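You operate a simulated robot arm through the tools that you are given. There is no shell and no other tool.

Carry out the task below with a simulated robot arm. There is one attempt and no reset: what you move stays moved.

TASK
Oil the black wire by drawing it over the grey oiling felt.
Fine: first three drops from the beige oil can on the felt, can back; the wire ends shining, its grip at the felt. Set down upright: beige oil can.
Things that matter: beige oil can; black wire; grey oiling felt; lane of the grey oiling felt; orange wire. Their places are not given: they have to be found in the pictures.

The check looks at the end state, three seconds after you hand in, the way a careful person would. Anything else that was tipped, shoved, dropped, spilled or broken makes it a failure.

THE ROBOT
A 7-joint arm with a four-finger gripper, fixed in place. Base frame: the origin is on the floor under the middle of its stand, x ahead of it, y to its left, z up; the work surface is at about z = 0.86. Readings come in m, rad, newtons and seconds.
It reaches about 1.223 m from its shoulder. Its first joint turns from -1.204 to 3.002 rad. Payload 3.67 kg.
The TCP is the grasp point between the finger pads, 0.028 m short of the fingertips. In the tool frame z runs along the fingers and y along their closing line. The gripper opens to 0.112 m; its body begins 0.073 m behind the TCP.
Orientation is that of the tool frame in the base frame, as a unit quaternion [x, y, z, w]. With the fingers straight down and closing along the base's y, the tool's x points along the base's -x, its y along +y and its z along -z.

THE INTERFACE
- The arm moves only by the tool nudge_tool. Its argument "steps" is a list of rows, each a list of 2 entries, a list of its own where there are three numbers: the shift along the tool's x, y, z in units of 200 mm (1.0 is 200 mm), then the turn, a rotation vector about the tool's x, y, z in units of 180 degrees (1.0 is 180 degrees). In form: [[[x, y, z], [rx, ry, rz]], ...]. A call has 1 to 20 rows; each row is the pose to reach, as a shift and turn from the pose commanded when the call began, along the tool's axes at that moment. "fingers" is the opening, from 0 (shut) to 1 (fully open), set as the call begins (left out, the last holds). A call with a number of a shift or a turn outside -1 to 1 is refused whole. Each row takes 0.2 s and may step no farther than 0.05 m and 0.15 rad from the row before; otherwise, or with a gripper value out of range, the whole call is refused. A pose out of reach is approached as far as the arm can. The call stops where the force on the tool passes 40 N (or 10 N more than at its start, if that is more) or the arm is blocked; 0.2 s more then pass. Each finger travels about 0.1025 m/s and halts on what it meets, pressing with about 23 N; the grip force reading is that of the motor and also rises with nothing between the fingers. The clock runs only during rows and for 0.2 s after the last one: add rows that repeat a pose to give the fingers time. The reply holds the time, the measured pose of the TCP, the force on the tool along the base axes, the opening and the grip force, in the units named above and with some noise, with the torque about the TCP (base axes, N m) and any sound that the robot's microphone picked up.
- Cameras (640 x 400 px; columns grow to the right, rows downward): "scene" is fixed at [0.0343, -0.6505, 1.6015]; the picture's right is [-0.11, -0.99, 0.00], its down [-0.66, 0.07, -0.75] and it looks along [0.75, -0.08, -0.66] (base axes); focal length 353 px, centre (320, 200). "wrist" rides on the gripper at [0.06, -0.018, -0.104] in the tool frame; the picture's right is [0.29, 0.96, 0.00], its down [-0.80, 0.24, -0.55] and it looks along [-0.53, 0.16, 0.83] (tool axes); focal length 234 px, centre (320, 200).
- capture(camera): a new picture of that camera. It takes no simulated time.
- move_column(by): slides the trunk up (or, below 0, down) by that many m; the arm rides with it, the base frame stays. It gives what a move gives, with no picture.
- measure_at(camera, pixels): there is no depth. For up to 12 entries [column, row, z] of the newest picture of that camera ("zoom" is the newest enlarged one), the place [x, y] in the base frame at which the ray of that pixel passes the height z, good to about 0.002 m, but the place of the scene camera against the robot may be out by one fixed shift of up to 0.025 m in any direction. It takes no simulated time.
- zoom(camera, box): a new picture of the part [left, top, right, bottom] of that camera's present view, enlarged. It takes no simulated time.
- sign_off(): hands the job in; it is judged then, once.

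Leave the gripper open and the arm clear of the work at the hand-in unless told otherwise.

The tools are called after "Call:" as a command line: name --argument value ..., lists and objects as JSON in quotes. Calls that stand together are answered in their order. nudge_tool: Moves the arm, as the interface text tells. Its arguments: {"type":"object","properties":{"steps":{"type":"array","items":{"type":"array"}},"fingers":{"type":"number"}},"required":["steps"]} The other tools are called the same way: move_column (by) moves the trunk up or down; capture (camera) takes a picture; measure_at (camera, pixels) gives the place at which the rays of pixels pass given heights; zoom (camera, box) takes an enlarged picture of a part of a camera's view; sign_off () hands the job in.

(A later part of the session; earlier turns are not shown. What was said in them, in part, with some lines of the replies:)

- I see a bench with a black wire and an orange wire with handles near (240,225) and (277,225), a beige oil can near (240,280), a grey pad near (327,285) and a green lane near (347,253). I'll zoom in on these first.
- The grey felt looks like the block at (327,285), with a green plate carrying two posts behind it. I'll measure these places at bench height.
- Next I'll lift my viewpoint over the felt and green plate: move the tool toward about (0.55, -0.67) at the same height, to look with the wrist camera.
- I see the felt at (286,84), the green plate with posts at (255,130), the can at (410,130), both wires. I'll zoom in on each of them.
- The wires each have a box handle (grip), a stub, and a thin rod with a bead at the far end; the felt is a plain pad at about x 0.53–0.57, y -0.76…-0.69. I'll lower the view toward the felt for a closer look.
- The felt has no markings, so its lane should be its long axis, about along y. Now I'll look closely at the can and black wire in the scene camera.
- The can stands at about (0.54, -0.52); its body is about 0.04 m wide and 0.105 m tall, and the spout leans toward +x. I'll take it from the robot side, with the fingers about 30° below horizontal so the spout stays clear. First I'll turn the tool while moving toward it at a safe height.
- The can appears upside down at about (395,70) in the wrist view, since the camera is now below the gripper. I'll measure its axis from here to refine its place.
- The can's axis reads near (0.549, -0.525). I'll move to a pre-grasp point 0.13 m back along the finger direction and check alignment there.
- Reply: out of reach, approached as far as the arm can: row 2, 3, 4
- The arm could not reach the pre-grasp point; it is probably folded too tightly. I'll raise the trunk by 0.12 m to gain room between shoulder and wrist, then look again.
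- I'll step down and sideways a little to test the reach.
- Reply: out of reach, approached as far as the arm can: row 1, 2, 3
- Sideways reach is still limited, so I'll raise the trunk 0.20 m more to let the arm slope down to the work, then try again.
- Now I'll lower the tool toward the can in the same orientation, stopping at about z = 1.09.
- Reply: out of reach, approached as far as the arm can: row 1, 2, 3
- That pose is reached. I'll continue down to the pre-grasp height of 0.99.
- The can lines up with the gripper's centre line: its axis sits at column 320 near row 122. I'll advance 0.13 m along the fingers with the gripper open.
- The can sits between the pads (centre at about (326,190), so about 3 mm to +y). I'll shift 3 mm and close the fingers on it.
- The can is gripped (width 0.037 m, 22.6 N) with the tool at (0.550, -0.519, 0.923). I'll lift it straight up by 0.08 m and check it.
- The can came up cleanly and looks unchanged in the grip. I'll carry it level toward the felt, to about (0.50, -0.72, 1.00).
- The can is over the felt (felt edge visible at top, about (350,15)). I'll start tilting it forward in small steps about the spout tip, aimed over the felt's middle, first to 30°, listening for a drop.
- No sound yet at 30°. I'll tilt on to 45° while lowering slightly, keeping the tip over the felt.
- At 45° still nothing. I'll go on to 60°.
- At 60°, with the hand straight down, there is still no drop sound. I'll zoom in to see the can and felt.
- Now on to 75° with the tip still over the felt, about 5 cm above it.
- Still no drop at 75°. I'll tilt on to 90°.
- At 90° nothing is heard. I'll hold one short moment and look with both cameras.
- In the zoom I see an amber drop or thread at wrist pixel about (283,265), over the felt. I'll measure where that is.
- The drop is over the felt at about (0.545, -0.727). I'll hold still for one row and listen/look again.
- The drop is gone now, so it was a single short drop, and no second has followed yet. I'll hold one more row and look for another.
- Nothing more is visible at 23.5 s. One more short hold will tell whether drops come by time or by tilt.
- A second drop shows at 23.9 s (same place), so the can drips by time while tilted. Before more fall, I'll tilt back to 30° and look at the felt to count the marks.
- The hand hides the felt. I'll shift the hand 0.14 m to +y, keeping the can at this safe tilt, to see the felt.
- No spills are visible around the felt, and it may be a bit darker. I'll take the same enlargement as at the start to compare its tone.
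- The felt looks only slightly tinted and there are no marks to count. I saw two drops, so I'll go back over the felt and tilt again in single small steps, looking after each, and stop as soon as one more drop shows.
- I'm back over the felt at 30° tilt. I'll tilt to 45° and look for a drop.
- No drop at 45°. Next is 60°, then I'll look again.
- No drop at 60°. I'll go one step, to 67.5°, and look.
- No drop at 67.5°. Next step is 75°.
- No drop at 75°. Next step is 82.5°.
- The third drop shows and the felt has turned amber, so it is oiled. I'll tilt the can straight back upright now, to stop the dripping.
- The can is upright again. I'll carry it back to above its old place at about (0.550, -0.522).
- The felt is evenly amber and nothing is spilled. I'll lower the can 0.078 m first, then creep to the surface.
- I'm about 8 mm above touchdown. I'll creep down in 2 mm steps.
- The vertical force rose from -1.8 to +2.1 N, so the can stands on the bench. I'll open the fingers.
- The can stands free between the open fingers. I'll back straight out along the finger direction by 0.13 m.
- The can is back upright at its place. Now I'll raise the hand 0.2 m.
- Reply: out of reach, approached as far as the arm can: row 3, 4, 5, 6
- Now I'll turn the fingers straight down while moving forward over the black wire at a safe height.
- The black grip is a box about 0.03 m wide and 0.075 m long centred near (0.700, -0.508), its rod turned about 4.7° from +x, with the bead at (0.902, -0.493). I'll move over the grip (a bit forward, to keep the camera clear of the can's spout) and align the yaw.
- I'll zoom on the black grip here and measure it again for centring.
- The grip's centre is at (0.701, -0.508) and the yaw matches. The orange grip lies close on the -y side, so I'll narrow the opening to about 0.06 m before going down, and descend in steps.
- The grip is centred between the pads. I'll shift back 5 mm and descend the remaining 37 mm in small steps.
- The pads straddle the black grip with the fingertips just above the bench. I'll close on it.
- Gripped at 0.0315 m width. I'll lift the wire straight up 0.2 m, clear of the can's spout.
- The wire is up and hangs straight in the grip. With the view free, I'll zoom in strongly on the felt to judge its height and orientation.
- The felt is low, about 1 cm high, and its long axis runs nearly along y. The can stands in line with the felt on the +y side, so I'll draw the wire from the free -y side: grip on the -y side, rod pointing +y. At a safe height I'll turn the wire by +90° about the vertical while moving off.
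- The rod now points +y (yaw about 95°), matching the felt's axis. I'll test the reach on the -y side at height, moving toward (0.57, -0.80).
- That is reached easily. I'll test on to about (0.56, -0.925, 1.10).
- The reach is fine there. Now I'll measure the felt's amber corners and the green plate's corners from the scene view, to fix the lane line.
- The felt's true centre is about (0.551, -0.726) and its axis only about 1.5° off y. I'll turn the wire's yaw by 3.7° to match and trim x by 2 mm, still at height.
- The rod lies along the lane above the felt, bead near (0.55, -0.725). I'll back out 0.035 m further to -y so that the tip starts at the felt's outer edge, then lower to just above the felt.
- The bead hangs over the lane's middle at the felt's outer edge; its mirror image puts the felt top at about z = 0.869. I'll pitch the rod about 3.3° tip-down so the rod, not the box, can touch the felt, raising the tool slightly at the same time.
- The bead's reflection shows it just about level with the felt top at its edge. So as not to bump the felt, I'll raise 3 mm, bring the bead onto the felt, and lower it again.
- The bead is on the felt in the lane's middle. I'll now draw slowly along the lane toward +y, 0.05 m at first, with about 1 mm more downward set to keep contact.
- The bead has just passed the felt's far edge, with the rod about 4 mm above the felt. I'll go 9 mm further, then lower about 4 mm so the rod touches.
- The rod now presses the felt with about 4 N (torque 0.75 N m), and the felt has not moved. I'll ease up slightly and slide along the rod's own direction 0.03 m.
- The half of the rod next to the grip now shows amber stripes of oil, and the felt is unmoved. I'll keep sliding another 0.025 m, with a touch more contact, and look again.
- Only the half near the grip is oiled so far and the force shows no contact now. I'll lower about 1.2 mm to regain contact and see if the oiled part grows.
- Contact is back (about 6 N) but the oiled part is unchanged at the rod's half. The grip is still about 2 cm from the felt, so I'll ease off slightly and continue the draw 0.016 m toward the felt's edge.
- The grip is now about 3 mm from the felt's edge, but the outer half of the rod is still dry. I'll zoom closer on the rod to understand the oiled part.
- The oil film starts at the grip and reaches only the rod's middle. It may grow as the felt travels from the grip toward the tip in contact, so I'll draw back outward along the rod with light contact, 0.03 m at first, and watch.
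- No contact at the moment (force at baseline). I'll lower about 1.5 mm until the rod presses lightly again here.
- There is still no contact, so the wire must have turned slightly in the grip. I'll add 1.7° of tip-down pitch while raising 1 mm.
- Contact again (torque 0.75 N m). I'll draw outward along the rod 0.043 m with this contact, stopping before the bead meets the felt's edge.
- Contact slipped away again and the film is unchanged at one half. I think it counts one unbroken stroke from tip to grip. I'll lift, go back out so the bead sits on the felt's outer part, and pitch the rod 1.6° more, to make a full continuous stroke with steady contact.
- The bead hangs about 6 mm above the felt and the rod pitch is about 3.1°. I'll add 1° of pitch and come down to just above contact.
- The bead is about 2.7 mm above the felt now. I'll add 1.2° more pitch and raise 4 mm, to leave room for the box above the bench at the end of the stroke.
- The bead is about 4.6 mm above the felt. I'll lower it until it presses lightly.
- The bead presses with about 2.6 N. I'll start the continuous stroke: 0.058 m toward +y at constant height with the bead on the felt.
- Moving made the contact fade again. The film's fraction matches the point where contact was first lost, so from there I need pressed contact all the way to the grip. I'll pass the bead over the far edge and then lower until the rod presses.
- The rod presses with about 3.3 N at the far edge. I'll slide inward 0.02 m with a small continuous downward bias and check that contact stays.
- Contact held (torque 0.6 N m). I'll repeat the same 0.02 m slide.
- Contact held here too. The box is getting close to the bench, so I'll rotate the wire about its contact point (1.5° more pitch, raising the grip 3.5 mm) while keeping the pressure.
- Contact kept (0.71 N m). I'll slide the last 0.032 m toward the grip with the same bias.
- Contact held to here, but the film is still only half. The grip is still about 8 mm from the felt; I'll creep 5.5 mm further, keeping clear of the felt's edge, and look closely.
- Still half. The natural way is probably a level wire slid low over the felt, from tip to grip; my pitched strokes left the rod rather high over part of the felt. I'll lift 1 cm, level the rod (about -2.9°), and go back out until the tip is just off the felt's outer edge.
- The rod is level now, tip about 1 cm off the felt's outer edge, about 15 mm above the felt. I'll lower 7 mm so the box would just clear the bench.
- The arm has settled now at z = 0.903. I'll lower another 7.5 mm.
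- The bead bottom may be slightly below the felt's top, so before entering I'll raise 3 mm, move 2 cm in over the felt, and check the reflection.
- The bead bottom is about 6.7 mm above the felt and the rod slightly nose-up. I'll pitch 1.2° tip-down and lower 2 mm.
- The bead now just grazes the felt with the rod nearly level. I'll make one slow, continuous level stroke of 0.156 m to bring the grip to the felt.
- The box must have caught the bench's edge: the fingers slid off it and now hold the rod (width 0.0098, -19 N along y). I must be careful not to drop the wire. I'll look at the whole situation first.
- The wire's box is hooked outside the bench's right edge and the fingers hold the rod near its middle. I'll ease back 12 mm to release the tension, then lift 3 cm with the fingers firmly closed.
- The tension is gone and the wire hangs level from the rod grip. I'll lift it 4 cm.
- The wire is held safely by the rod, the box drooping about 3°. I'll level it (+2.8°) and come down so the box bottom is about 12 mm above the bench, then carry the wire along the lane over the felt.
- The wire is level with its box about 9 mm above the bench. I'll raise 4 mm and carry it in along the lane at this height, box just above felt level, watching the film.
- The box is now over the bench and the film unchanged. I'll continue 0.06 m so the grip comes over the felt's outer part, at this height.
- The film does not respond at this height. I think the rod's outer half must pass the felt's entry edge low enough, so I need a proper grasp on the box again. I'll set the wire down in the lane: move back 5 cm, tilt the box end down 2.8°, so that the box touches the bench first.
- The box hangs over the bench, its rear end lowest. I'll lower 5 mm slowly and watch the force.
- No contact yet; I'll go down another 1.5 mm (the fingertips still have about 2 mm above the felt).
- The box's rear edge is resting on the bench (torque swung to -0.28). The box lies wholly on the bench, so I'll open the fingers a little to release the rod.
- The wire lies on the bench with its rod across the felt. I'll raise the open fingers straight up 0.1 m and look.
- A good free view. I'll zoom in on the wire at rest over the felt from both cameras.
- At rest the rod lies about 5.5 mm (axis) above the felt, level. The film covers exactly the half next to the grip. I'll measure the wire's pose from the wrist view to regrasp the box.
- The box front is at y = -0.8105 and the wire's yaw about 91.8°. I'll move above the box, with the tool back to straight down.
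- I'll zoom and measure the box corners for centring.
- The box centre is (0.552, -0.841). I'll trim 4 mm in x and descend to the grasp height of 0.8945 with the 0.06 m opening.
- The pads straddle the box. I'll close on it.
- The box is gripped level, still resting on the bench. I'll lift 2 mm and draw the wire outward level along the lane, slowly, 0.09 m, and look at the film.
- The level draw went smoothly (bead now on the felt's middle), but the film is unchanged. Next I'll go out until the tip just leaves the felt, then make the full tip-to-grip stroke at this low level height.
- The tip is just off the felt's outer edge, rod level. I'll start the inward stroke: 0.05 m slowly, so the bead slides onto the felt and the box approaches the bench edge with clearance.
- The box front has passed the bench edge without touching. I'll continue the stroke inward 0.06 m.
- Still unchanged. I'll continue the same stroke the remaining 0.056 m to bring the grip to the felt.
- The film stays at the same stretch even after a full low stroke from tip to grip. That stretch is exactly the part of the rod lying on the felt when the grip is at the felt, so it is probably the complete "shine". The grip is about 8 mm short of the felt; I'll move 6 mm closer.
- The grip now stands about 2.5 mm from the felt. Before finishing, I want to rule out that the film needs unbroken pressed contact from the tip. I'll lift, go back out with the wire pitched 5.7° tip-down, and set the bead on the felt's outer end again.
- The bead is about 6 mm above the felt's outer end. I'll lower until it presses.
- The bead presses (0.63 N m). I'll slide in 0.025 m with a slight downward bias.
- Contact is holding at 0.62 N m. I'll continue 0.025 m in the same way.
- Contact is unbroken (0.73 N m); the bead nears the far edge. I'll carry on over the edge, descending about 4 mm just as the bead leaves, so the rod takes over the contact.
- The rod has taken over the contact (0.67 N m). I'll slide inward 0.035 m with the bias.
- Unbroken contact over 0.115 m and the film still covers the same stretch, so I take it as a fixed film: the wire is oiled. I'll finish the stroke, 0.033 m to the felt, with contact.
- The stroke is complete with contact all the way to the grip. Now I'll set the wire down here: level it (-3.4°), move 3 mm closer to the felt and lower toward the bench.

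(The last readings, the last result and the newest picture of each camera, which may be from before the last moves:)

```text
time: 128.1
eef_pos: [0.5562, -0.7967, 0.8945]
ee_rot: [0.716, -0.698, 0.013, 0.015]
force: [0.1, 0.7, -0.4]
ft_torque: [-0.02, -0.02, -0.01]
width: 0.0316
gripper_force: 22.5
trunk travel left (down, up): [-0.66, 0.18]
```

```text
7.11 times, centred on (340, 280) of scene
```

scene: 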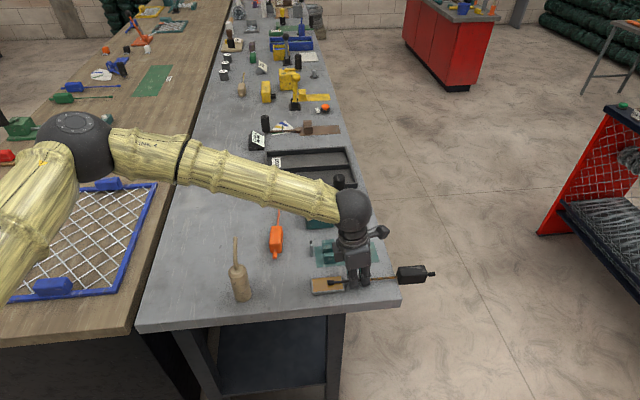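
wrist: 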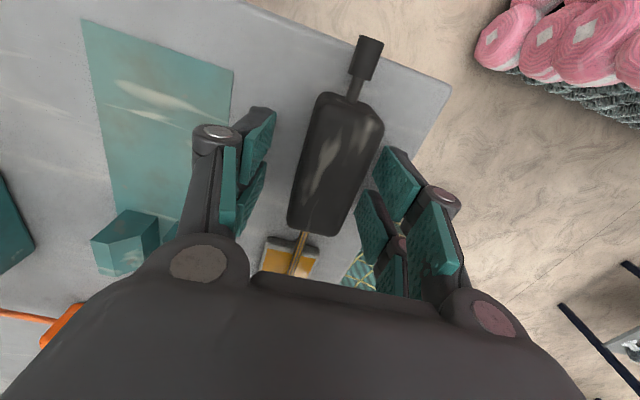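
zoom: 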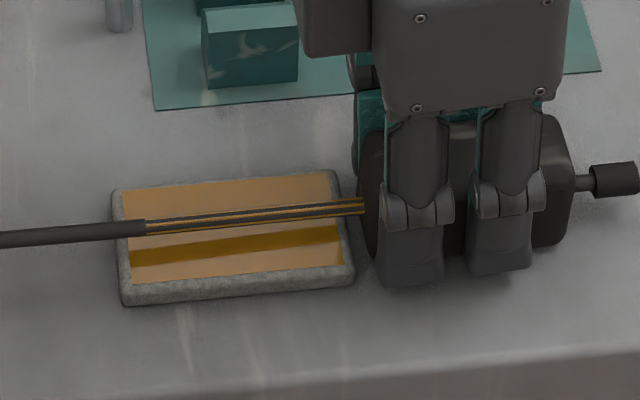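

Before releasing, I'll take a very close look at the boundary of the film and at the outer half of the rod.

Call:
zoom --camera "scene" --box '[304, 276, 326, 291]'

Call:
zoom --camera "scene" --box '[275, 276, 305, 296]'

Call:
zoom --camera "scene" --box '[265, 185, 295, 225]'

```text
16.00 times, centred on (315, 284) of scene
```

zoom: 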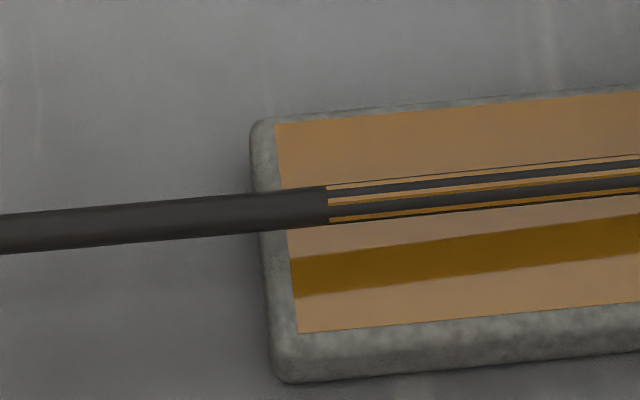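

```text
16.00 times, centred on (290, 286) of scene
```

zoom: 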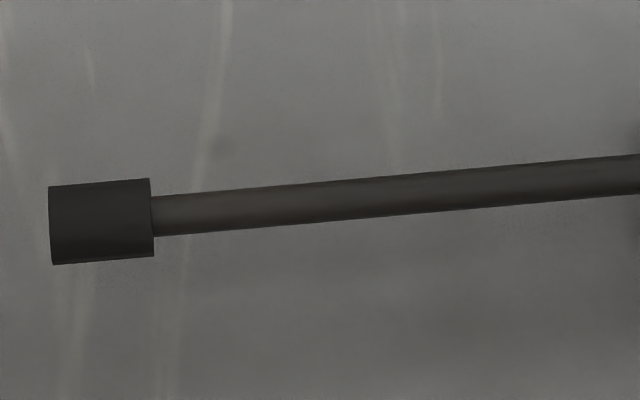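

```text
10.00 times, centred on (280, 205) of scene
```

zoom: 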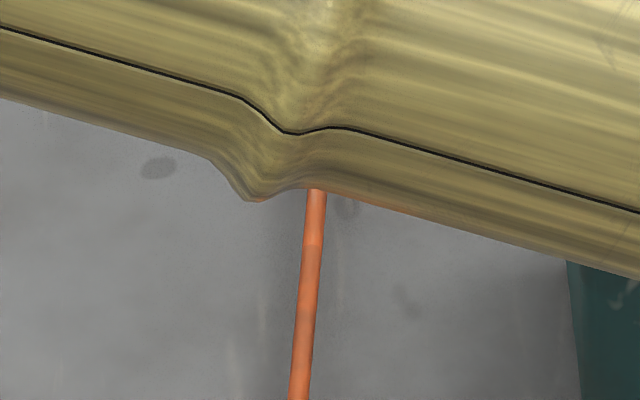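

The rod seems built of two lengths and the film covers the one next to the grip. I'll set the wire down now and check again with a free view: lower 1 mm first and watch the force.

Call:
nudge_tool --steps '[[[0, 0, 0.004], [0, 0, 0]], [[0, 0, 0.008], [0, 0, 0]], [[0, 0, 0.008], [0, 0, 0]]]' --fingers 0

```text
time: 128.9
eef_pos: [0.5547, -0.7964, 0.8934]
ee_rot: [0.715, -0.698, 0.015, 0.015]
force: [5.2, -1.2, 11.8]
ft_torque: [-0.53, -0.2, 0.18]
width: 0.0319
gripper_force: 22.9
trunk travel left (down, up): [-0.66, 0.18]
```

The box's rear touched (12 N). I'll ease up 0.8 mm with a small level correction and then open the fingers.

Call:
nudge_tool --steps '[[[0, 0, -0.004], [0, 0.003, 0]], [[0, 0, -0.004], [0, 0.004, 0]]]' --fingers 0

Call:
nudge_tool --steps '[[[0, 0, 0], [0, 0, 0]], [[0, 0, 0], [0, 0, 0]], [[0, 0, 0], [0, 0, 0]]]' --fingers 0.5

Call:
zoom --camera "scene" --box '[295, 250, 395, 305]'

```text
time: 129.5
eef_pos: [0.5523, -0.7961, 0.8933]
ee_rot: [0.716, -0.698, 0.018, 0.019]
force: [1.0, 0.5, 5.4]
ft_torque: [0.66, -0.05, -0.16]
width: 0.0317
gripper_force: 22.9
trunk travel left (down, up): [-0.66, 0.18]
```

```text
time: 130.3
eef_pos: [0.5535, -0.795, 0.8939]
ee_rot: [0.716, -0.698, 0.019, 0.019]
force: [-0.7, -0.3, 0.9]
ft_torque: [-0.01, 0.0, -0.03]
width: 0.056
gripper_force: 0.0
trunk travel left (down, up): [-0.66, 0.18]
```

```text
6.40 times, centred on (345, 278) of scene
```

zoom: 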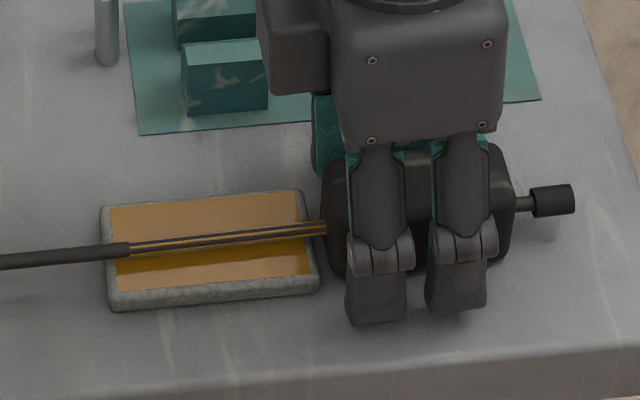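

Released. I'll raise the open fingers straight up 0.19 m.

Call:
nudge_tool --steps '[[[0.008, 0, -0.15], [0, 0, 0]], [[0.016, 0, -0.3], [0, 0, 0]], [[0.027, 0, -0.5], [0, 0, 0]], [[0.038, 0, -0.7], [0, 0, 0]], [[0.048, 0, -0.9], [0, 0, 0]], [[0.051, 0, -0.95], [0, 0, 0]], [[0.051, 0, -0.95], [0, 0, 0]]]' --fingers 0.5

Call:
capture --camera "scene"

Call:
zoom --camera "scene" --box '[265, 250, 395, 310]'

Call:
capture --camera "wrist"

```text
time: 131.9
eef_pos: [0.5558, -0.7948, 1.0846]
ee_rot: [0.715, -0.698, 0.019, 0.02]
force: [0.3, 0.2, -0.9]
ft_torque: [0.02, 0.0, 0.01]
width: 0.056
gripper_force: 0.1
trunk travel left (down, up): [-0.66, 0.18]
```

```text
taken
```

scene: 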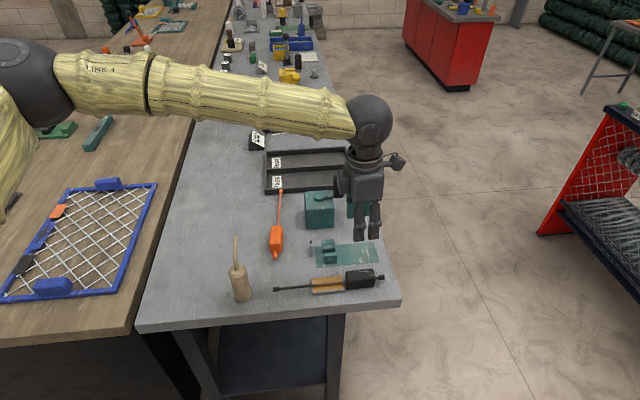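

```text
4.92 times, centred on (330, 280) of scene
```

zoom: 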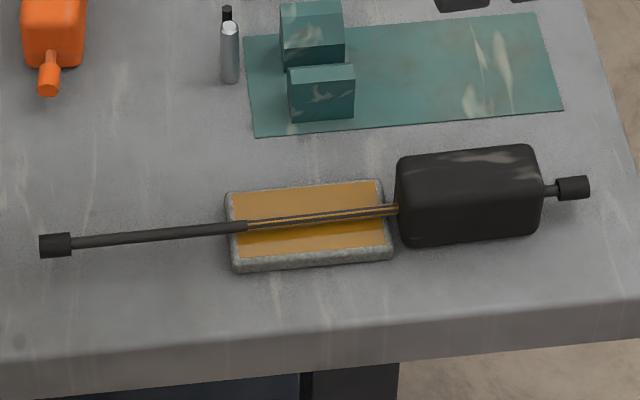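

```text
taken
```

wrist: 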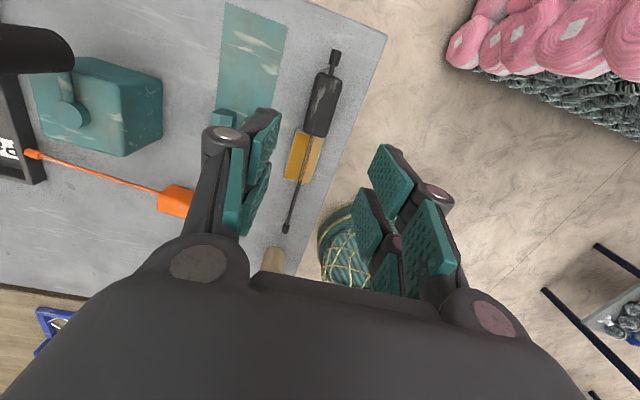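

The wire rests with its grip right at the felt. I'll compare with the orange (unoiled) wire's rod, and zoom on the black wire again.

Call:
zoom --camera "scene" --box '[262, 183, 302, 263]'

Call:
zoom --camera "wrist" --box '[270, 90, 340, 240]'

Call:
zoom --camera "wrist" --box '[20, 130, 200, 230]'

Call:
zoom --camera "scene" --box '[320, 270, 360, 296]'

```text
5.00 times, centred on (282, 223) of scene
```

zoom: 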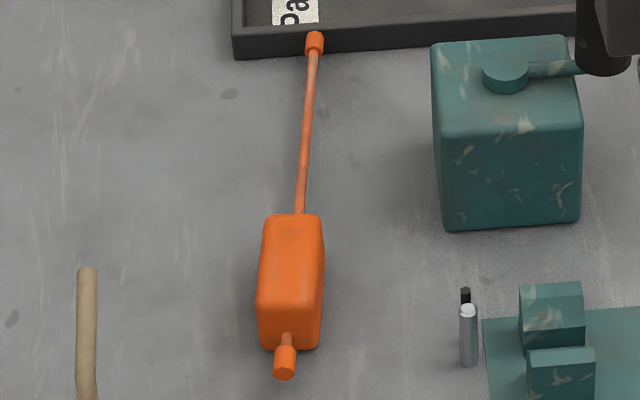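

```text
2.67 times, centred on (305, 165) of wrist
```

zoom: 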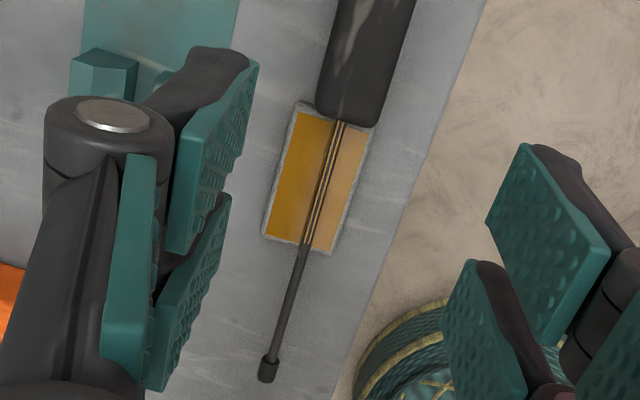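

```text
3.56 times, centred on (110, 180) of wrist
```

zoom: 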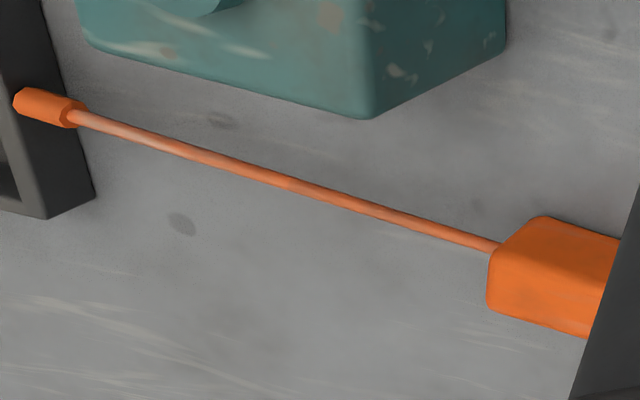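

```text
15.38 times, centred on (340, 283) of scene
```

zoom: 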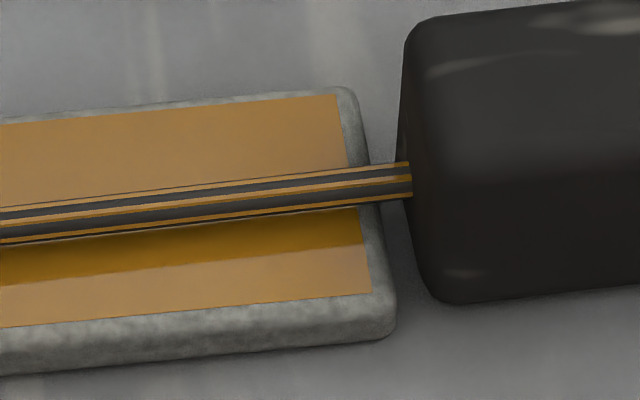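

The orange rod also shows two joined lengths, so a film on both might be meant. One thing is untested: the grip actually coming over the felt. I'll regrasp the box (it stands where I released it) to try that carefully.

Call:
nudge_tool --steps '[[[-0.01, 0, 0.19], [0, -0.005, 0]], [[-0.02, 0, 0.38], [0, -0.01, 0]], [[-0.03, 0, 0.57], [0, -0.017, 0]], [[-0.04, 0, 0.75], [0, -0.017, 0]], [[-0.046, 0, 0.87], [0, -0.017, 0]], [[-0.05, 0, 0.93], [0, -0.017, 0]], [[-0.0508, 0, 0.95], [0, -0.017, 0]], [[-0.0508, 0, 0.95], [0, -0.017, 0]]]' --fingers 0.55

Call:
capture --camera "wrist"

```text
time: 133.7
eef_pos: [0.5516, -0.7936, 0.8946]
ee_rot: [0.715, -0.699, -0.001, 0.0]
force: [0.1, -0.4, -0.7]
ft_torque: [-0.01, 0.02, 0.01]
width: 0.0614
gripper_force: 0.1
trunk travel left (down, up): [-0.66, 0.18]
```

```text
taken
```

wrist: 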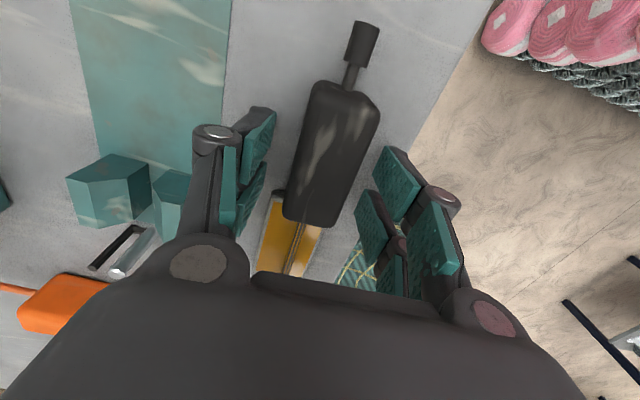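

The box is centred between the pads, but the fingers' front is very near the felt's edge. I'll back off 4 mm along the box and then close.

Call:
nudge_tool --steps '[[[0.02, 0, 0], [0, 0, 0]], [[0.022, 0, 0], [0, 0, 0]]]' --fingers 0.55

Call:
nudge_tool --steps '[[[0, 0, 0], [0, 0, 0]], [[0, 0, 0], [0, 0, 0]], [[0, 0, 0], [0, 0, 0]], [[0, 0, 0], [0, 0, 0]]]' --fingers 0

Call:
zoom --camera "scene" --box '[295, 250, 395, 305]'

```text
time: 134.3
eef_pos: [0.5531, -0.7997, 0.8941]
ee_rot: [0.716, -0.698, -0.001, 0.001]
force: [0.6, 0.1, -0.8]
ft_torque: [-0.04, -0.03, 0.03]
width: 0.0618
gripper_force: 0.2
trunk travel left (down, up): [-0.66, 0.18]
```

```text
time: 135.3
eef_pos: [0.5525, -0.7997, 0.8934]
ee_rot: [0.715, -0.699, -0.001, 0.001]
force: [-0.3, -0.7, 0.3]
ft_torque: [0.01, 0.01, 0.03]
width: 0.0319
gripper_force: 23.2
trunk travel left (down, up): [-0.66, 0.18]
```

```text
6.40 times, centred on (345, 278) of scene
```

zoom: 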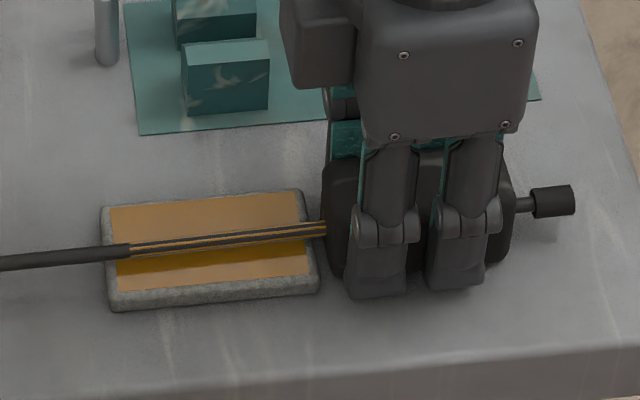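

Gripped. I'll lift 11 mm so the box bottom clears the felt's top, then move 0.03 m inward so the grip comes over the felt.

Call:
nudge_tool --steps '[[[0, 0, -0.03], [0, 0, 0]], [[0, 0, -0.055], [0, 0, 0]], [[-0.05, 0, -0.056], [0, 0, 0]], [[-0.1, 0, -0.056], [0, 0, 0]], [[-0.15, 0, -0.056], [0, 0, 0]], [[-0.15, 0, -0.056], [0, 0, 0]]]' --fingers 0

Call:
zoom --camera "scene" --box '[255, 250, 375, 310]'

```text
time: 136.7
eef_pos: [0.5525, -0.7722, 0.9014]
ee_rot: [0.716, -0.698, -0.001, -0.001]
force: [0.1, -16.4, -7.7]
ft_torque: [-0.59, 0.07, -0.28]
width: 0.0322
gripper_force: 22.9
trunk travel left (down, up): [-0.66, 0.18]
```

```text
5.33 times, centred on (315, 280) of scene
```

zoom: 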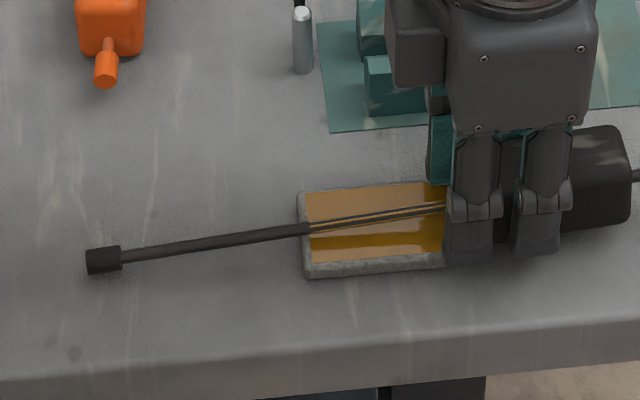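

The box caught the felt's edge (16 N) because the lift was too small. The felt has not moved in the picture. I'll back off 12 mm right away and check.

Call:
nudge_tool --steps '[[[0.03, 0, 0], [0, 0, 0]], [[0.06, 0, 0], [0, 0, 0]], [[0.06, 0, 0], [0, 0, 0]]]' --fingers 0

Call:
zoom --camera "scene" --box '[290, 225, 410, 310]'

Call:
zoom --camera "scene" --box '[290, 225, 390, 300]'

```text
time: 137.5
eef_pos: [0.5502, -0.7865, 0.9004]
ee_rot: [0.715, -0.699, -0.003, -0.002]
force: [-0.3, 0.0, -0.8]
ft_torque: [0.0, 0.01, -0.02]
width: 0.032
gripper_force: 23.0
trunk travel left (down, up): [-0.66, 0.18]
```

```text
4.71 times, centred on (350, 268) of scene
```

zoom: 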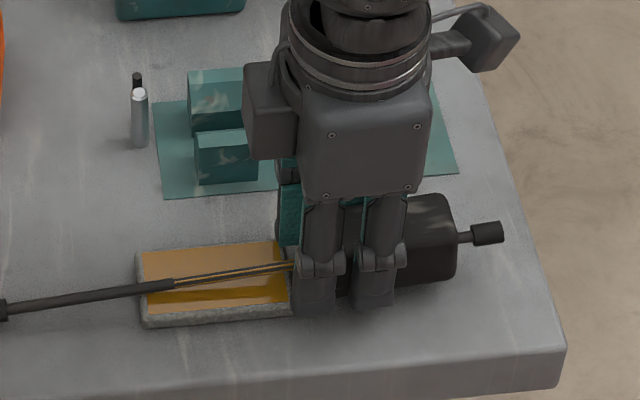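

```text
5.33 times, centred on (340, 262) of scene
```

zoom: 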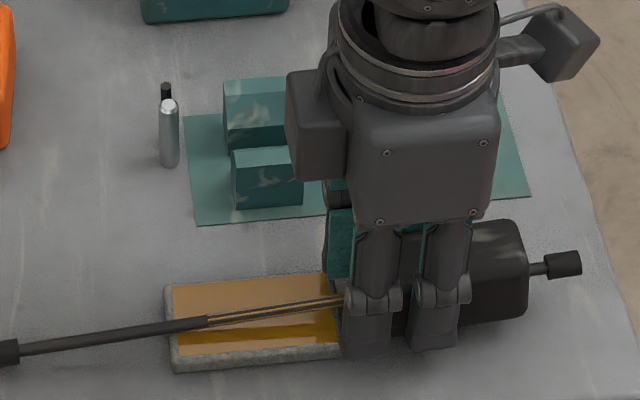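

The felt's outline is unchanged from the start, so it did not shift. The box slid about 2 cm in the fingers, so I'll set it back on the bench and regrasp it at its centre: lower 6 mm first.

Call:
nudge_tool --steps '[[[0.01, 0, 0.015], [0, 0, 0]], [[0.02, 0, 0.028], [0, 0, 0]], [[0.02, 0, 0.033], [0, 0, 0]], [[0.02, 0, 0.033], [0, 0, 0]]]' --fingers 0

```text
time: 138.5
eef_pos: [0.5522, -0.7861, 0.8977]
ee_rot: [0.716, -0.698, 0.0, 0.0]
force: [-1.2, 2.1, 3.1]
ft_torque: [0.36, 0.0, 0.08]
width: 0.0316
gripper_force: 23.2
trunk travel left (down, up): [-0.66, 0.18]
```

Something touches already (torque +0.36). I'll look.

Call:
zoom --camera "scene" --box '[265, 255, 385, 310]'

Call:
capture --camera "wrist"

```text
5.33 times, centred on (325, 282) of scene
```

zoom: 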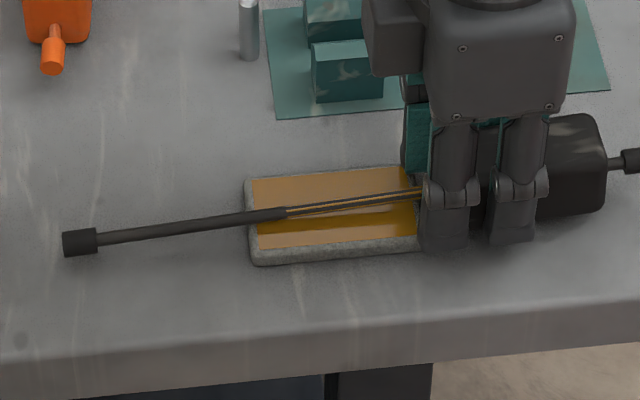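

```text
taken
```

wrist: 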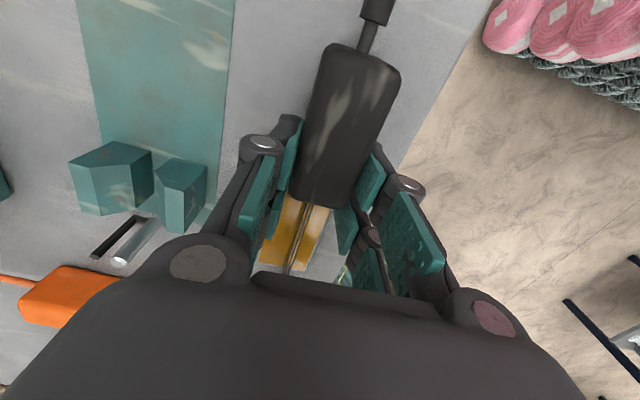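

The fingertips are over the felt's edge, so I must not lower here. I'll raise 3 mm, move 18 mm outward, and level the wire by -4°.

Call:
nudge_tool --steps '[[[0, 0, -0.015], [0, 0, 0]], [[0.045, 0, -0.016], [0, -0.008, 0]], [[0.09, 0, -0.016], [0, -0.016, 0]], [[0.09, 0, -0.016], [0, -0.0222, 0]], [[0.09, 0, -0.016], [0, -0.0222, 0]]]' --fingers 0

Call:
zoom --camera "scene" --box '[285, 250, 405, 310]'

```text
time: 139.7
eef_pos: [0.5535, -0.8024, 0.9015]
ee_rot: [0.715, -0.699, -0.025, -0.024]
force: [0.8, 0.0, -0.8]
ft_torque: [0.02, -0.02, 0.0]
width: 0.0319
gripper_force: 23.1
trunk travel left (down, up): [-0.66, 0.18]
```

```text
5.33 times, centred on (345, 280) of scene
```

zoom: 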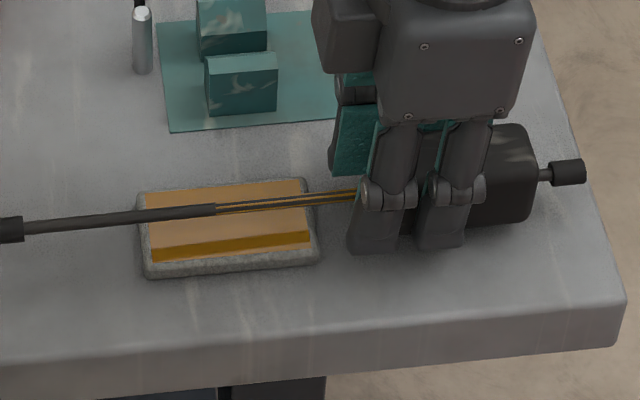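

The wire is level, box bottom about 7 mm above the bench. I'll raise 5.5 mm so the box clearly clears the felt and bring the grip over the felt by 0.05 m, watching the film.

Call:
nudge_tool --steps '[[[-0.001, 0, -0.0137], [0, 0, 0]], [[-0.0019, 0, -0.0274], [0, 0, 0]], [[-0.0019, 0, -0.0274], [0, 0, 0]]]' --fingers 0

Call:
nudge_tool --steps '[[[-0.05, 0, 0.0035], [0, 0, 0]], [[-0.1, 0, 0.007], [0, 0, 0]], [[-0.15, 0, 0.0105], [0, 0, 0]], [[-0.15, 0, 0.0105], [0, 0, 0]]]' --fingers 0

Call:
zoom --camera "scene" --box '[265, 250, 385, 310]'

```text
time: 140.5
eef_pos: [0.5524, -0.8033, 0.9068]
ee_rot: [0.715, -0.698, -0.026, -0.023]
force: [-0.2, 0.2, -1.6]
ft_torque: [-0.02, -0.02, 0.03]
width: 0.0316
gripper_force: 23.2
trunk travel left (down, up): [-0.66, 0.18]
```

```text
time: 141.5
eef_pos: [0.5528, -0.7736, 0.9053]
ee_rot: [0.715, -0.698, -0.026, -0.024]
force: [0.3, -0.5, -1.5]
ft_torque: [0.05, 0.01, -0.02]
width: 0.0316
gripper_force: 23.4
trunk travel left (down, up): [-0.66, 0.18]
```

```text
5.33 times, centred on (325, 280) of scene
```

zoom: 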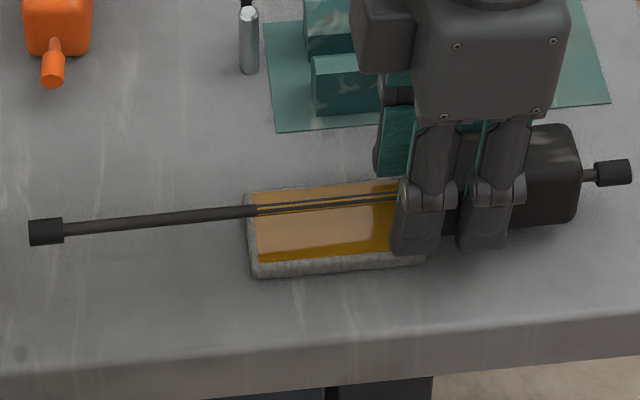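

No contact. I'll go 0.03 m further so the grip's front is near the felt's middle (the bead then still 2 cm from the can).

Call:
nudge_tool --steps '[[[-0.05, 0, 0.0035], [0, 0, 0]], [[-0.1, 0, 0.007], [0, 0, 0]], [[-0.15, 0, 0.0105], [0, 0, 0]], [[-0.15, 0, 0.0105], [0, 0, 0]]]' --fingers 0

Call:
zoom --camera "scene" --box '[230, 240, 370, 310]'

```text
time: 142.5
eef_pos: [0.5528, -0.7445, 0.9059]
ee_rot: [0.715, -0.698, -0.026, -0.024]
force: [0.7, -0.2, -1.5]
ft_torque: [-0.01, -0.01, 0.01]
width: 0.0316
gripper_force: 23.1
trunk travel left (down, up): [-0.66, 0.18]
```

```text
4.57 times, centred on (300, 275) of scene
```

zoom: 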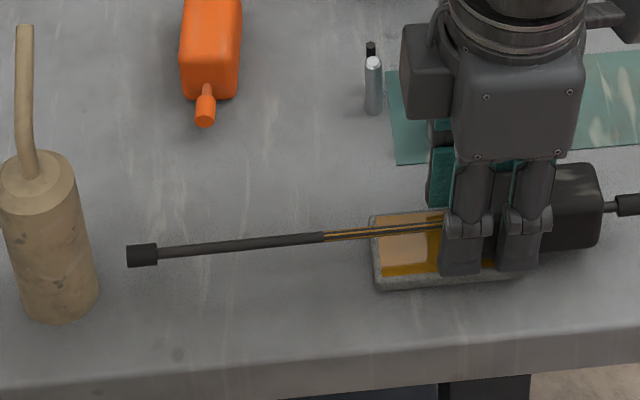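

Nothing changes even with the grip over the felt, so the film is final: the wire is oiled. I'll back out 0.062 m, set the box on the bench, and regrasp it at its centre for a clean final placement beside the felt.

Call:
nudge_tool --steps '[[[0.08, 0, -0.0056], [0, 0, 0]], [[0.16, 0, -0.0112], [0, 0, 0]], [[0.24, 0, -0.0168], [0, 0, 0]], [[0.309, 0, -0.0216], [0, 0, 0]], [[0.309, 0, -0.0216], [0, 0, 0]]]' --fingers 0

Call:
zoom --camera "scene" --box '[285, 250, 405, 310]'

```text
time: 143.7
eef_pos: [0.5537, -0.8049, 0.9075]
ee_rot: [0.715, -0.698, -0.025, -0.024]
force: [-0.3, 0.2, -1.8]
ft_torque: [0.01, 0.03, 0.0]
width: 0.0319
gripper_force: 23.1
trunk travel left (down, up): [-0.66, 0.18]
```

```text
5.33 times, centred on (345, 280) of scene
```

zoom: 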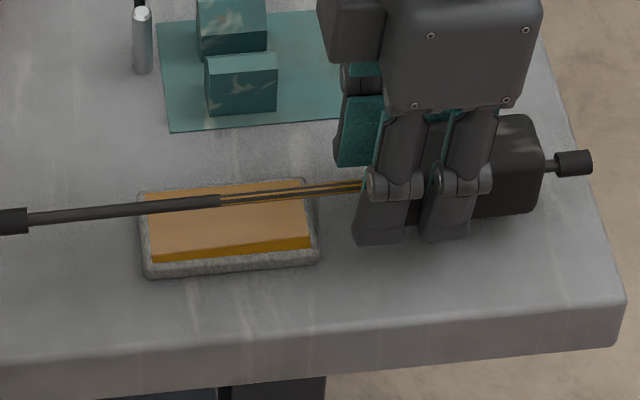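

I'll lower 9 mm, then creep until the box touches the bench.

Call:
nudge_tool --steps '[[[0.001, 0, 0.015], [0, 0, 0]], [[0.002, 0, 0.03], [0, 0, 0]], [[0.0031, 0, 0.045], [0, 0, 0]], [[0.0035, 0, 0.05], [0, 0, 0]], [[0.0035, 0, 0.05], [0, 0, 0]]]' --fingers 0

```text
time: 144.9
eef_pos: [0.5547, -0.8063, 0.8971]
ee_rot: [0.715, -0.698, -0.026, -0.023]
force: [-0.4, -0.9, -1.6]
ft_torque: [-0.02, 0.0, 0.02]
width: 0.0317
gripper_force: 22.9
trunk travel left (down, up): [-0.66, 0.18]
```

Call:
nudge_tool --steps '[[[0.0003, 0, 0.005], [0, 0, 0]], [[0.0006, 0, 0.009], [0, 0, 0]], [[0.0006, 0, 0.009], [0, 0, 0]]]' --fingers 0

```text
time: 145.7
eef_pos: [0.5539, -0.8058, 0.8944]
ee_rot: [0.715, -0.698, -0.027, -0.023]
force: [0.8, 0.0, -1.6]
ft_torque: [0.02, -0.02, 0.01]
width: 0.0317
gripper_force: 22.5
trunk travel left (down, up): [-0.66, 0.18]
```

No contact yet; I'll creep 1.5 mm more.

Call:
nudge_tool --steps '[[[0.0003, 0, 0.004], [0, 0, 0]], [[0.0005, 0, 0.0075], [0, 0, 0]], [[0.0005, 0, 0.0075], [0, 0, 0]]]' --fingers 0

Call:
zoom --camera "scene" --box '[285, 250, 405, 310]'

```text
time: 146.5
eef_pos: [0.5536, -0.8059, 0.8935]
ee_rot: [0.715, -0.698, -0.024, -0.024]
force: [0.9, -3.9, 8.9]
ft_torque: [-0.76, -0.08, 0.1]
width: 0.0318
gripper_force: 23.1
trunk travel left (down, up): [-0.66, 0.18]
```

```text
5.33 times, centred on (345, 280) of scene
```

zoom: 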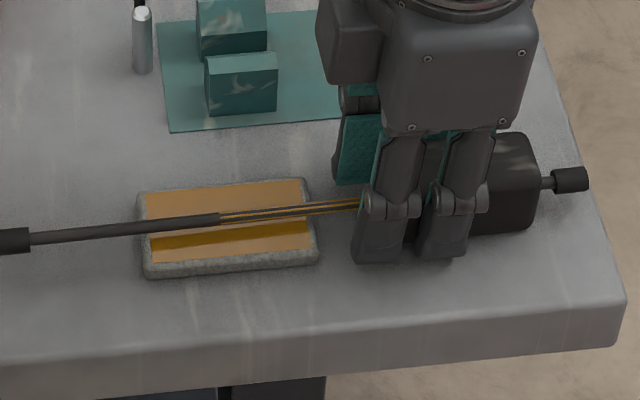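

The box touches the bench. I'll open, then shift the fingers 2 cm back along the box with the tool straightened.

Call:
nudge_tool --steps '[[[0, 0, 0], [0, 0, 0]], [[0, 0, 0], [0, 0, 0]], [[0, 0, 0], [0, 0, 0]]]' --fingers 0.55

Call:
nudge_tool --steps '[[[0.0, 0, -0.02], [0, 0.008, 0]], [[0.05, 0, -0.023], [0, 0.016, 0]], [[0.1, 0, -0.02], [0, 0.0222, 0]], [[0.1, 0, -0.007], [0, 0.0222, 0]], [[0.1, 0, -0.007], [0, 0.0222, 0]]]' --fingers 0.55

Call:
capture --camera "wrist"

Call:
zoom --camera "scene" --box '[285, 250, 405, 310]'

```text
time: 147.3
eef_pos: [0.5533, -0.8065, 0.8924]
ee_rot: [0.716, -0.698, -0.025, -0.024]
force: [0.0, -1.0, 0.4]
ft_torque: [-0.02, -0.02, 0.0]
width: 0.0617
gripper_force: 0.2
trunk travel left (down, up): [-0.66, 0.18]
```

```text
time: 148.5
eef_pos: [0.5556, -0.8271, 0.8938]
ee_rot: [0.716, -0.698, 0.0, 0.0]
force: [-0.5, -0.6, 1.2]
ft_torque: [0.01, -0.01, -0.01]
width: 0.0616
gripper_force: 0.1
trunk travel left (down, up): [-0.66, 0.18]
```

```text
taken
```

wrist: 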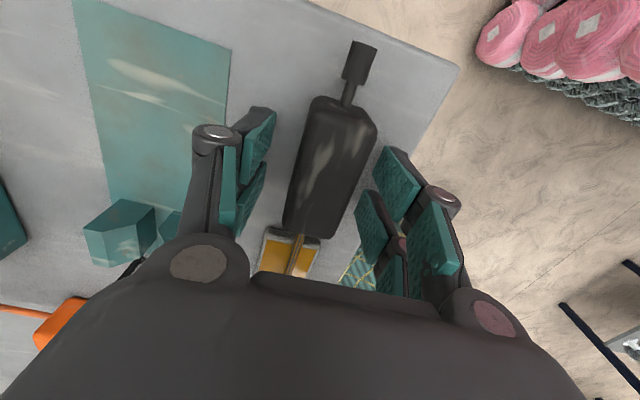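

```text
5.33 times, centred on (345, 280) of scene
```

zoom: 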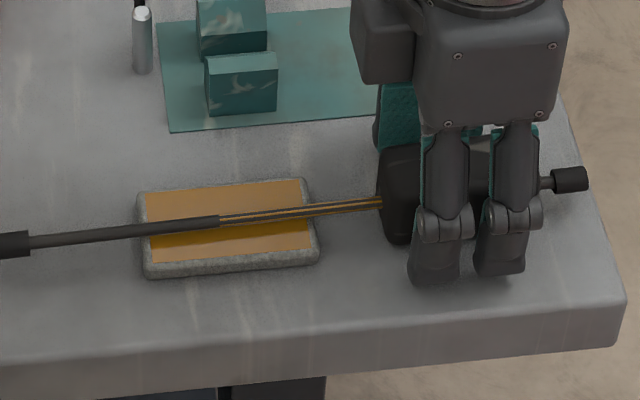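

The box is centred in the fingers. I'll close, lift 2 mm and slide it 0.023 m toward the felt.

Call:
nudge_tool --steps '[[[0, 0, 0], [0, 0, 0]], [[0, 0, 0], [0, 0, 0]], [[0, 0, 0], [0, 0, 0]], [[0, 0, 0], [0, 0, 0]]]' --fingers 0

Call:
nudge_tool --steps '[[[0, 0, -0.012], [0, 0, 0]], [[-0.03, 0, -0.012], [0, 0, 0]], [[-0.06, 0, -0.012], [0, 0, 0]], [[-0.09, 0, -0.012], [0, 0, 0]], [[-0.115, 0, -0.012], [0, 0, 0]], [[-0.115, 0, -0.012], [0, 0, 0]]]' --fingers 0

Call:
zoom --camera "scene" --box '[295, 255, 385, 305]'

```text
time: 149.5
eef_pos: [0.5548, -0.8263, 0.8921]
ee_rot: [0.716, -0.698, 0.0, 0.0]
force: [-1.1, -0.6, 1.0]
ft_torque: [0.0, 0.01, -0.02]
width: 0.0317
gripper_force: 23.3
trunk travel left (down, up): [-0.66, 0.18]
```

```text
time: 150.9
eef_pos: [0.5533, -0.8028, 0.8963]
ee_rot: [0.715, -0.699, 0.0, 0.0]
force: [-0.2, 1.2, -1.9]
ft_torque: [-0.04, -0.03, -0.01]
width: 0.0318
gripper_force: 23.2
trunk travel left (down, up): [-0.66, 0.18]
```

```text
7.11 times, centred on (340, 280) of scene
```

zoom: 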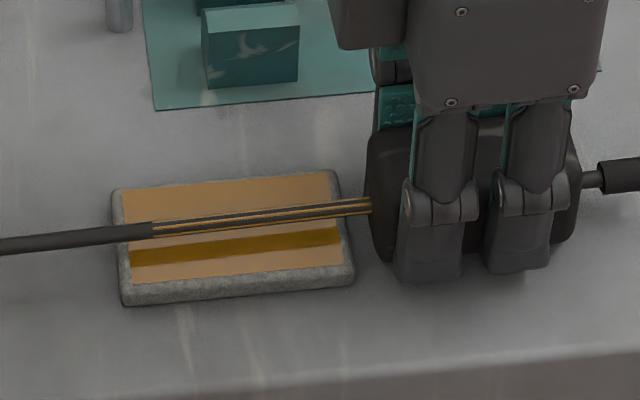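

The gap to the felt is about 7 mm. I'll move 4.5 mm closer and lower onto the bench.

Call:
nudge_tool --steps '[[[-0.0225, 0, 0], [0, 0, 0]], [[-0.0225, 0, 0.006], [0, 0, 0]], [[-0.0225, 0, 0.012], [0, 0, 0]], [[-0.0225, 0, 0.012], [0, 0, 0]]]' --fingers 0

Call:
zoom --camera "scene" --box '[295, 255, 385, 305]'

```text
time: 151.9
eef_pos: [0.5534, -0.7975, 0.8938]
ee_rot: [0.716, -0.698, -0.001, 0.001]
force: [1.2, -0.1, 1.5]
ft_torque: [0.04, 0.07, -0.01]
width: 0.0318
gripper_force: 23.1
trunk travel left (down, up): [-0.66, 0.18]
```

```text
7.11 times, centred on (340, 280) of scene
```

zoom: 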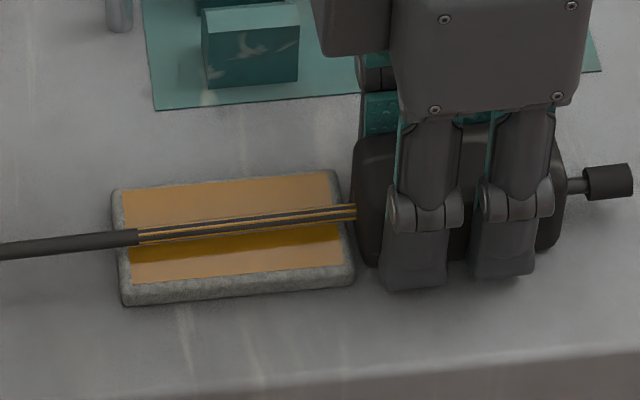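

The box rests lightly on the bench right beside the felt. I'll open the fingers and raise straight up.

Call:
nudge_tool --steps '[[[0, 0, 0], [0, 0, 0]], [[0, 0, 0], [0, 0, 0]], [[0, 0, 0], [0, 0, 0]]]' --fingers 0.5

Call:
nudge_tool --steps '[[[0, 0, -0.1], [0, 0, 0]], [[0, 0, -0.2], [0, 0, 0]], [[0, 0, -0.4], [0, 0, 0]], [[0, 0, -0.6], [0, 0, 0]], [[0, 0, -0.8], [0, 0, 0]], [[0, 0, -1.0], [0, 0, 0]], [[0, 0, -1.0], [0, 0, 0]]]' --fingers 0.5

Call:
zoom --camera "scene" --box '[265, 250, 395, 310]'

Call:
capture --camera "wrist"

```text
time: 152.7
eef_pos: [0.5539, -0.7987, 0.8933]
ee_rot: [0.716, -0.699, -0.001, 0.0]
force: [-1.0, -0.5, -0.2]
ft_torque: [-0.01, 0.0, -0.03]
width: 0.0561
gripper_force: 0.1
trunk travel left (down, up): [-0.66, 0.18]
```

```text
time: 154.3
eef_pos: [0.5557, -0.7983, 1.0912]
ee_rot: [0.716, -0.698, -0.001, 0.0]
force: [0.7, 0.0, -0.6]
ft_torque: [0.0, 0.0, 0.02]
width: 0.0564
gripper_force: 0.1
trunk travel left (down, up): [-0.66, 0.18]
```

```text
4.92 times, centred on (330, 280) of scene
```

zoom: 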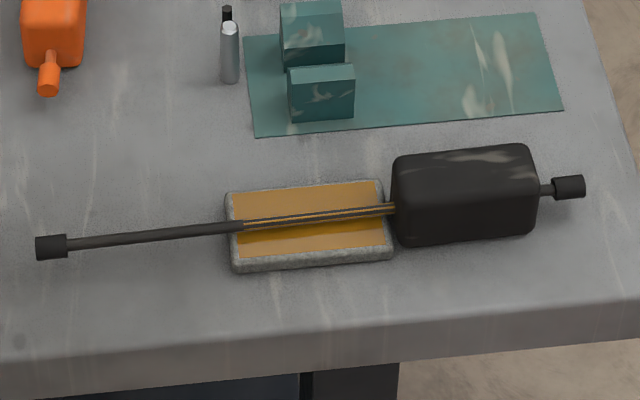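

```text
taken
```

wrist: 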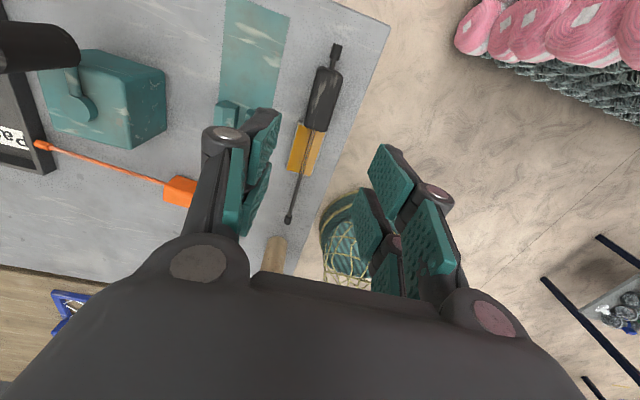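

The wire lies still with its grip touching distance from the felt, oiled film showing. The outer half of the rod looks slightly thicker, which would explain why the film shows only on the inner half. I'll raise the arm further, open the gripper fully, and check the whole bench.

Call:
nudge_tool --steps '[[[0, 0, -0.2], [0, 0, 0]], [[0, 0, -0.4], [0, 0, 0]], [[0, 0, -0.6], [0, 0, 0]], [[0, 0, -0.75], [0, 0, 0]], [[0, 0, -0.75], [0, 0, 0]]]' --fingers 1

Call:
capture --camera "scene"

Call:
zoom --camera "scene" --box '[200, 180, 400, 305]'

Call:
zoom --camera "scene" --box '[290, 225, 390, 300]'

```text
time: 155.5
eef_pos: [0.5556, -0.7967, 1.2422]
ee_rot: [0.716, -0.699, 0.0, 0.002]
force: [-0.1, -0.4, -0.6]
ft_torque: [0.0, 0.01, 0.01]
width: 0.112
gripper_force: 0.1
trunk travel left (down, up): [-0.66, 0.18]
```

```text
taken
```

scene: 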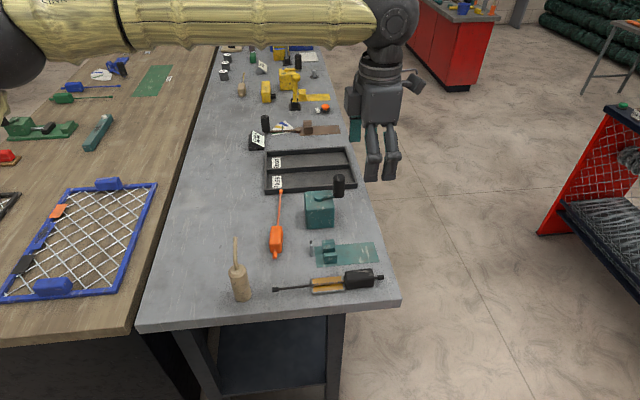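

```text
3.20 times, centred on (300, 242) of scene
```

zoom: 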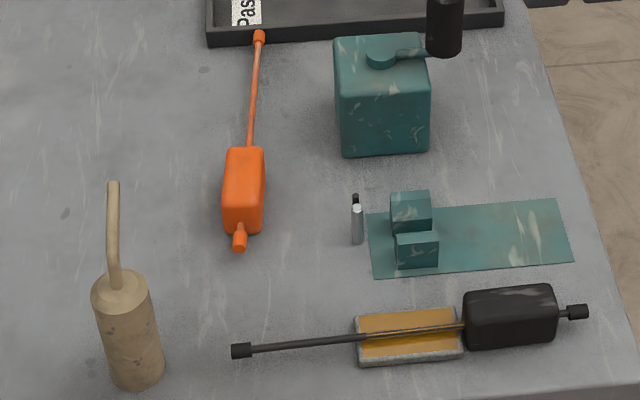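

```text
5.33 times, centred on (340, 262) of scene
```

zoom: 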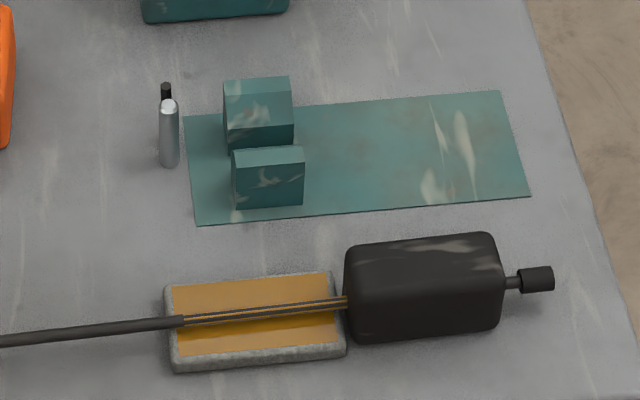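

The can stands upright at its place, and the orange wire, gauge, pin and felt are all where they were. One last close look at the film's boundary for the rod's thickness.

Call:
zoom --camera "scene" --box '[306, 278, 324, 290]'

Call:
zoom --camera "scene" --box '[272, 183, 286, 230]'

Call:
zoom --camera "scene" --box '[272, 195, 288, 206]'

```text
16.00 times, centred on (315, 284) of scene
```

zoom: 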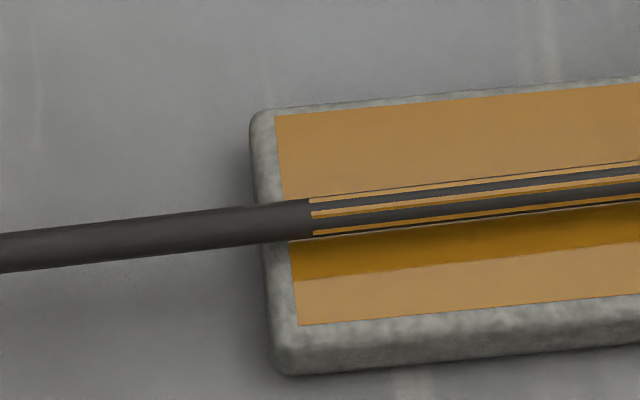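

```text
8.51 times, centred on (279, 206) of scene
```

zoom: 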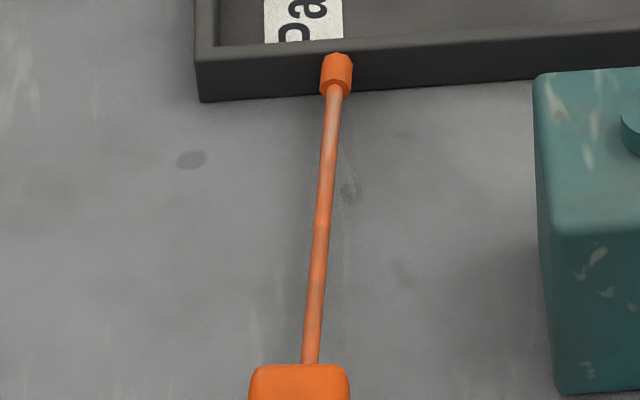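

```text
16.00 times, centred on (280, 200) of scene
```

zoom: 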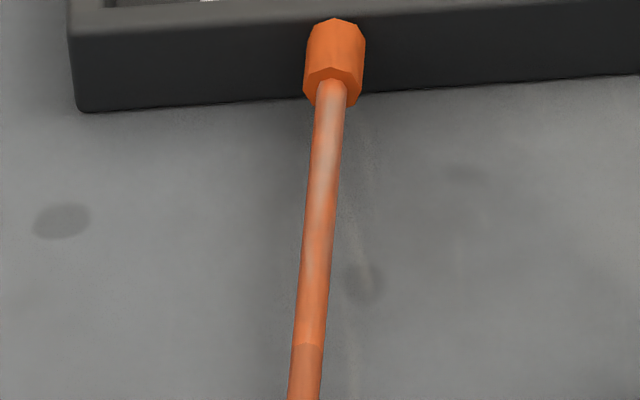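

The film is just thinner than the rod's outer length, so an oil film over the whole rod would only show on the inner length, as seen. The felt took its three drops, and the can is back upright. The black wire is oiled and lies with its grip at the felt, and the gripper is open and clear. I'm handing in.

Call:
sign_off

```text
The job is handed in.
```

I handed the job in. The wire shows oil on only half its rod, so I can't be sure it counts as fully shining.

- **Oil:** I counted three drops from the beige can onto the felt, which turned amber with the third. I saw no spills.
- **Can:** It stands upright within a few millimetres of where it started, turned very slightly.
- **Wire:** I drew it over the felt several times, including one full pass from tip to grip in contact. It now lies across the felt with its grip beside the felt's edge.
- **Oil film:** It shows only on the half of the rod next to the grip and did not grow with more passes. That half looks slightly thinner, so the film may be hidden inside the thicker outer half. I couldn't confirm that.

Two things went wrong while drawing the wire:

- **Bench edge:** The grip caught on the right edge of the bench and the fingers slid onto the rod. I lifted the wire clear and took hold of the grip again; nothing fell.
- **Felt:** The grip later pushed against the felt with about 16 N. The felt looks unmoved compared with the first pictures.

The orange wire and the other items look undisturbed. The gripper is open and the arm is raised clear of the bench.
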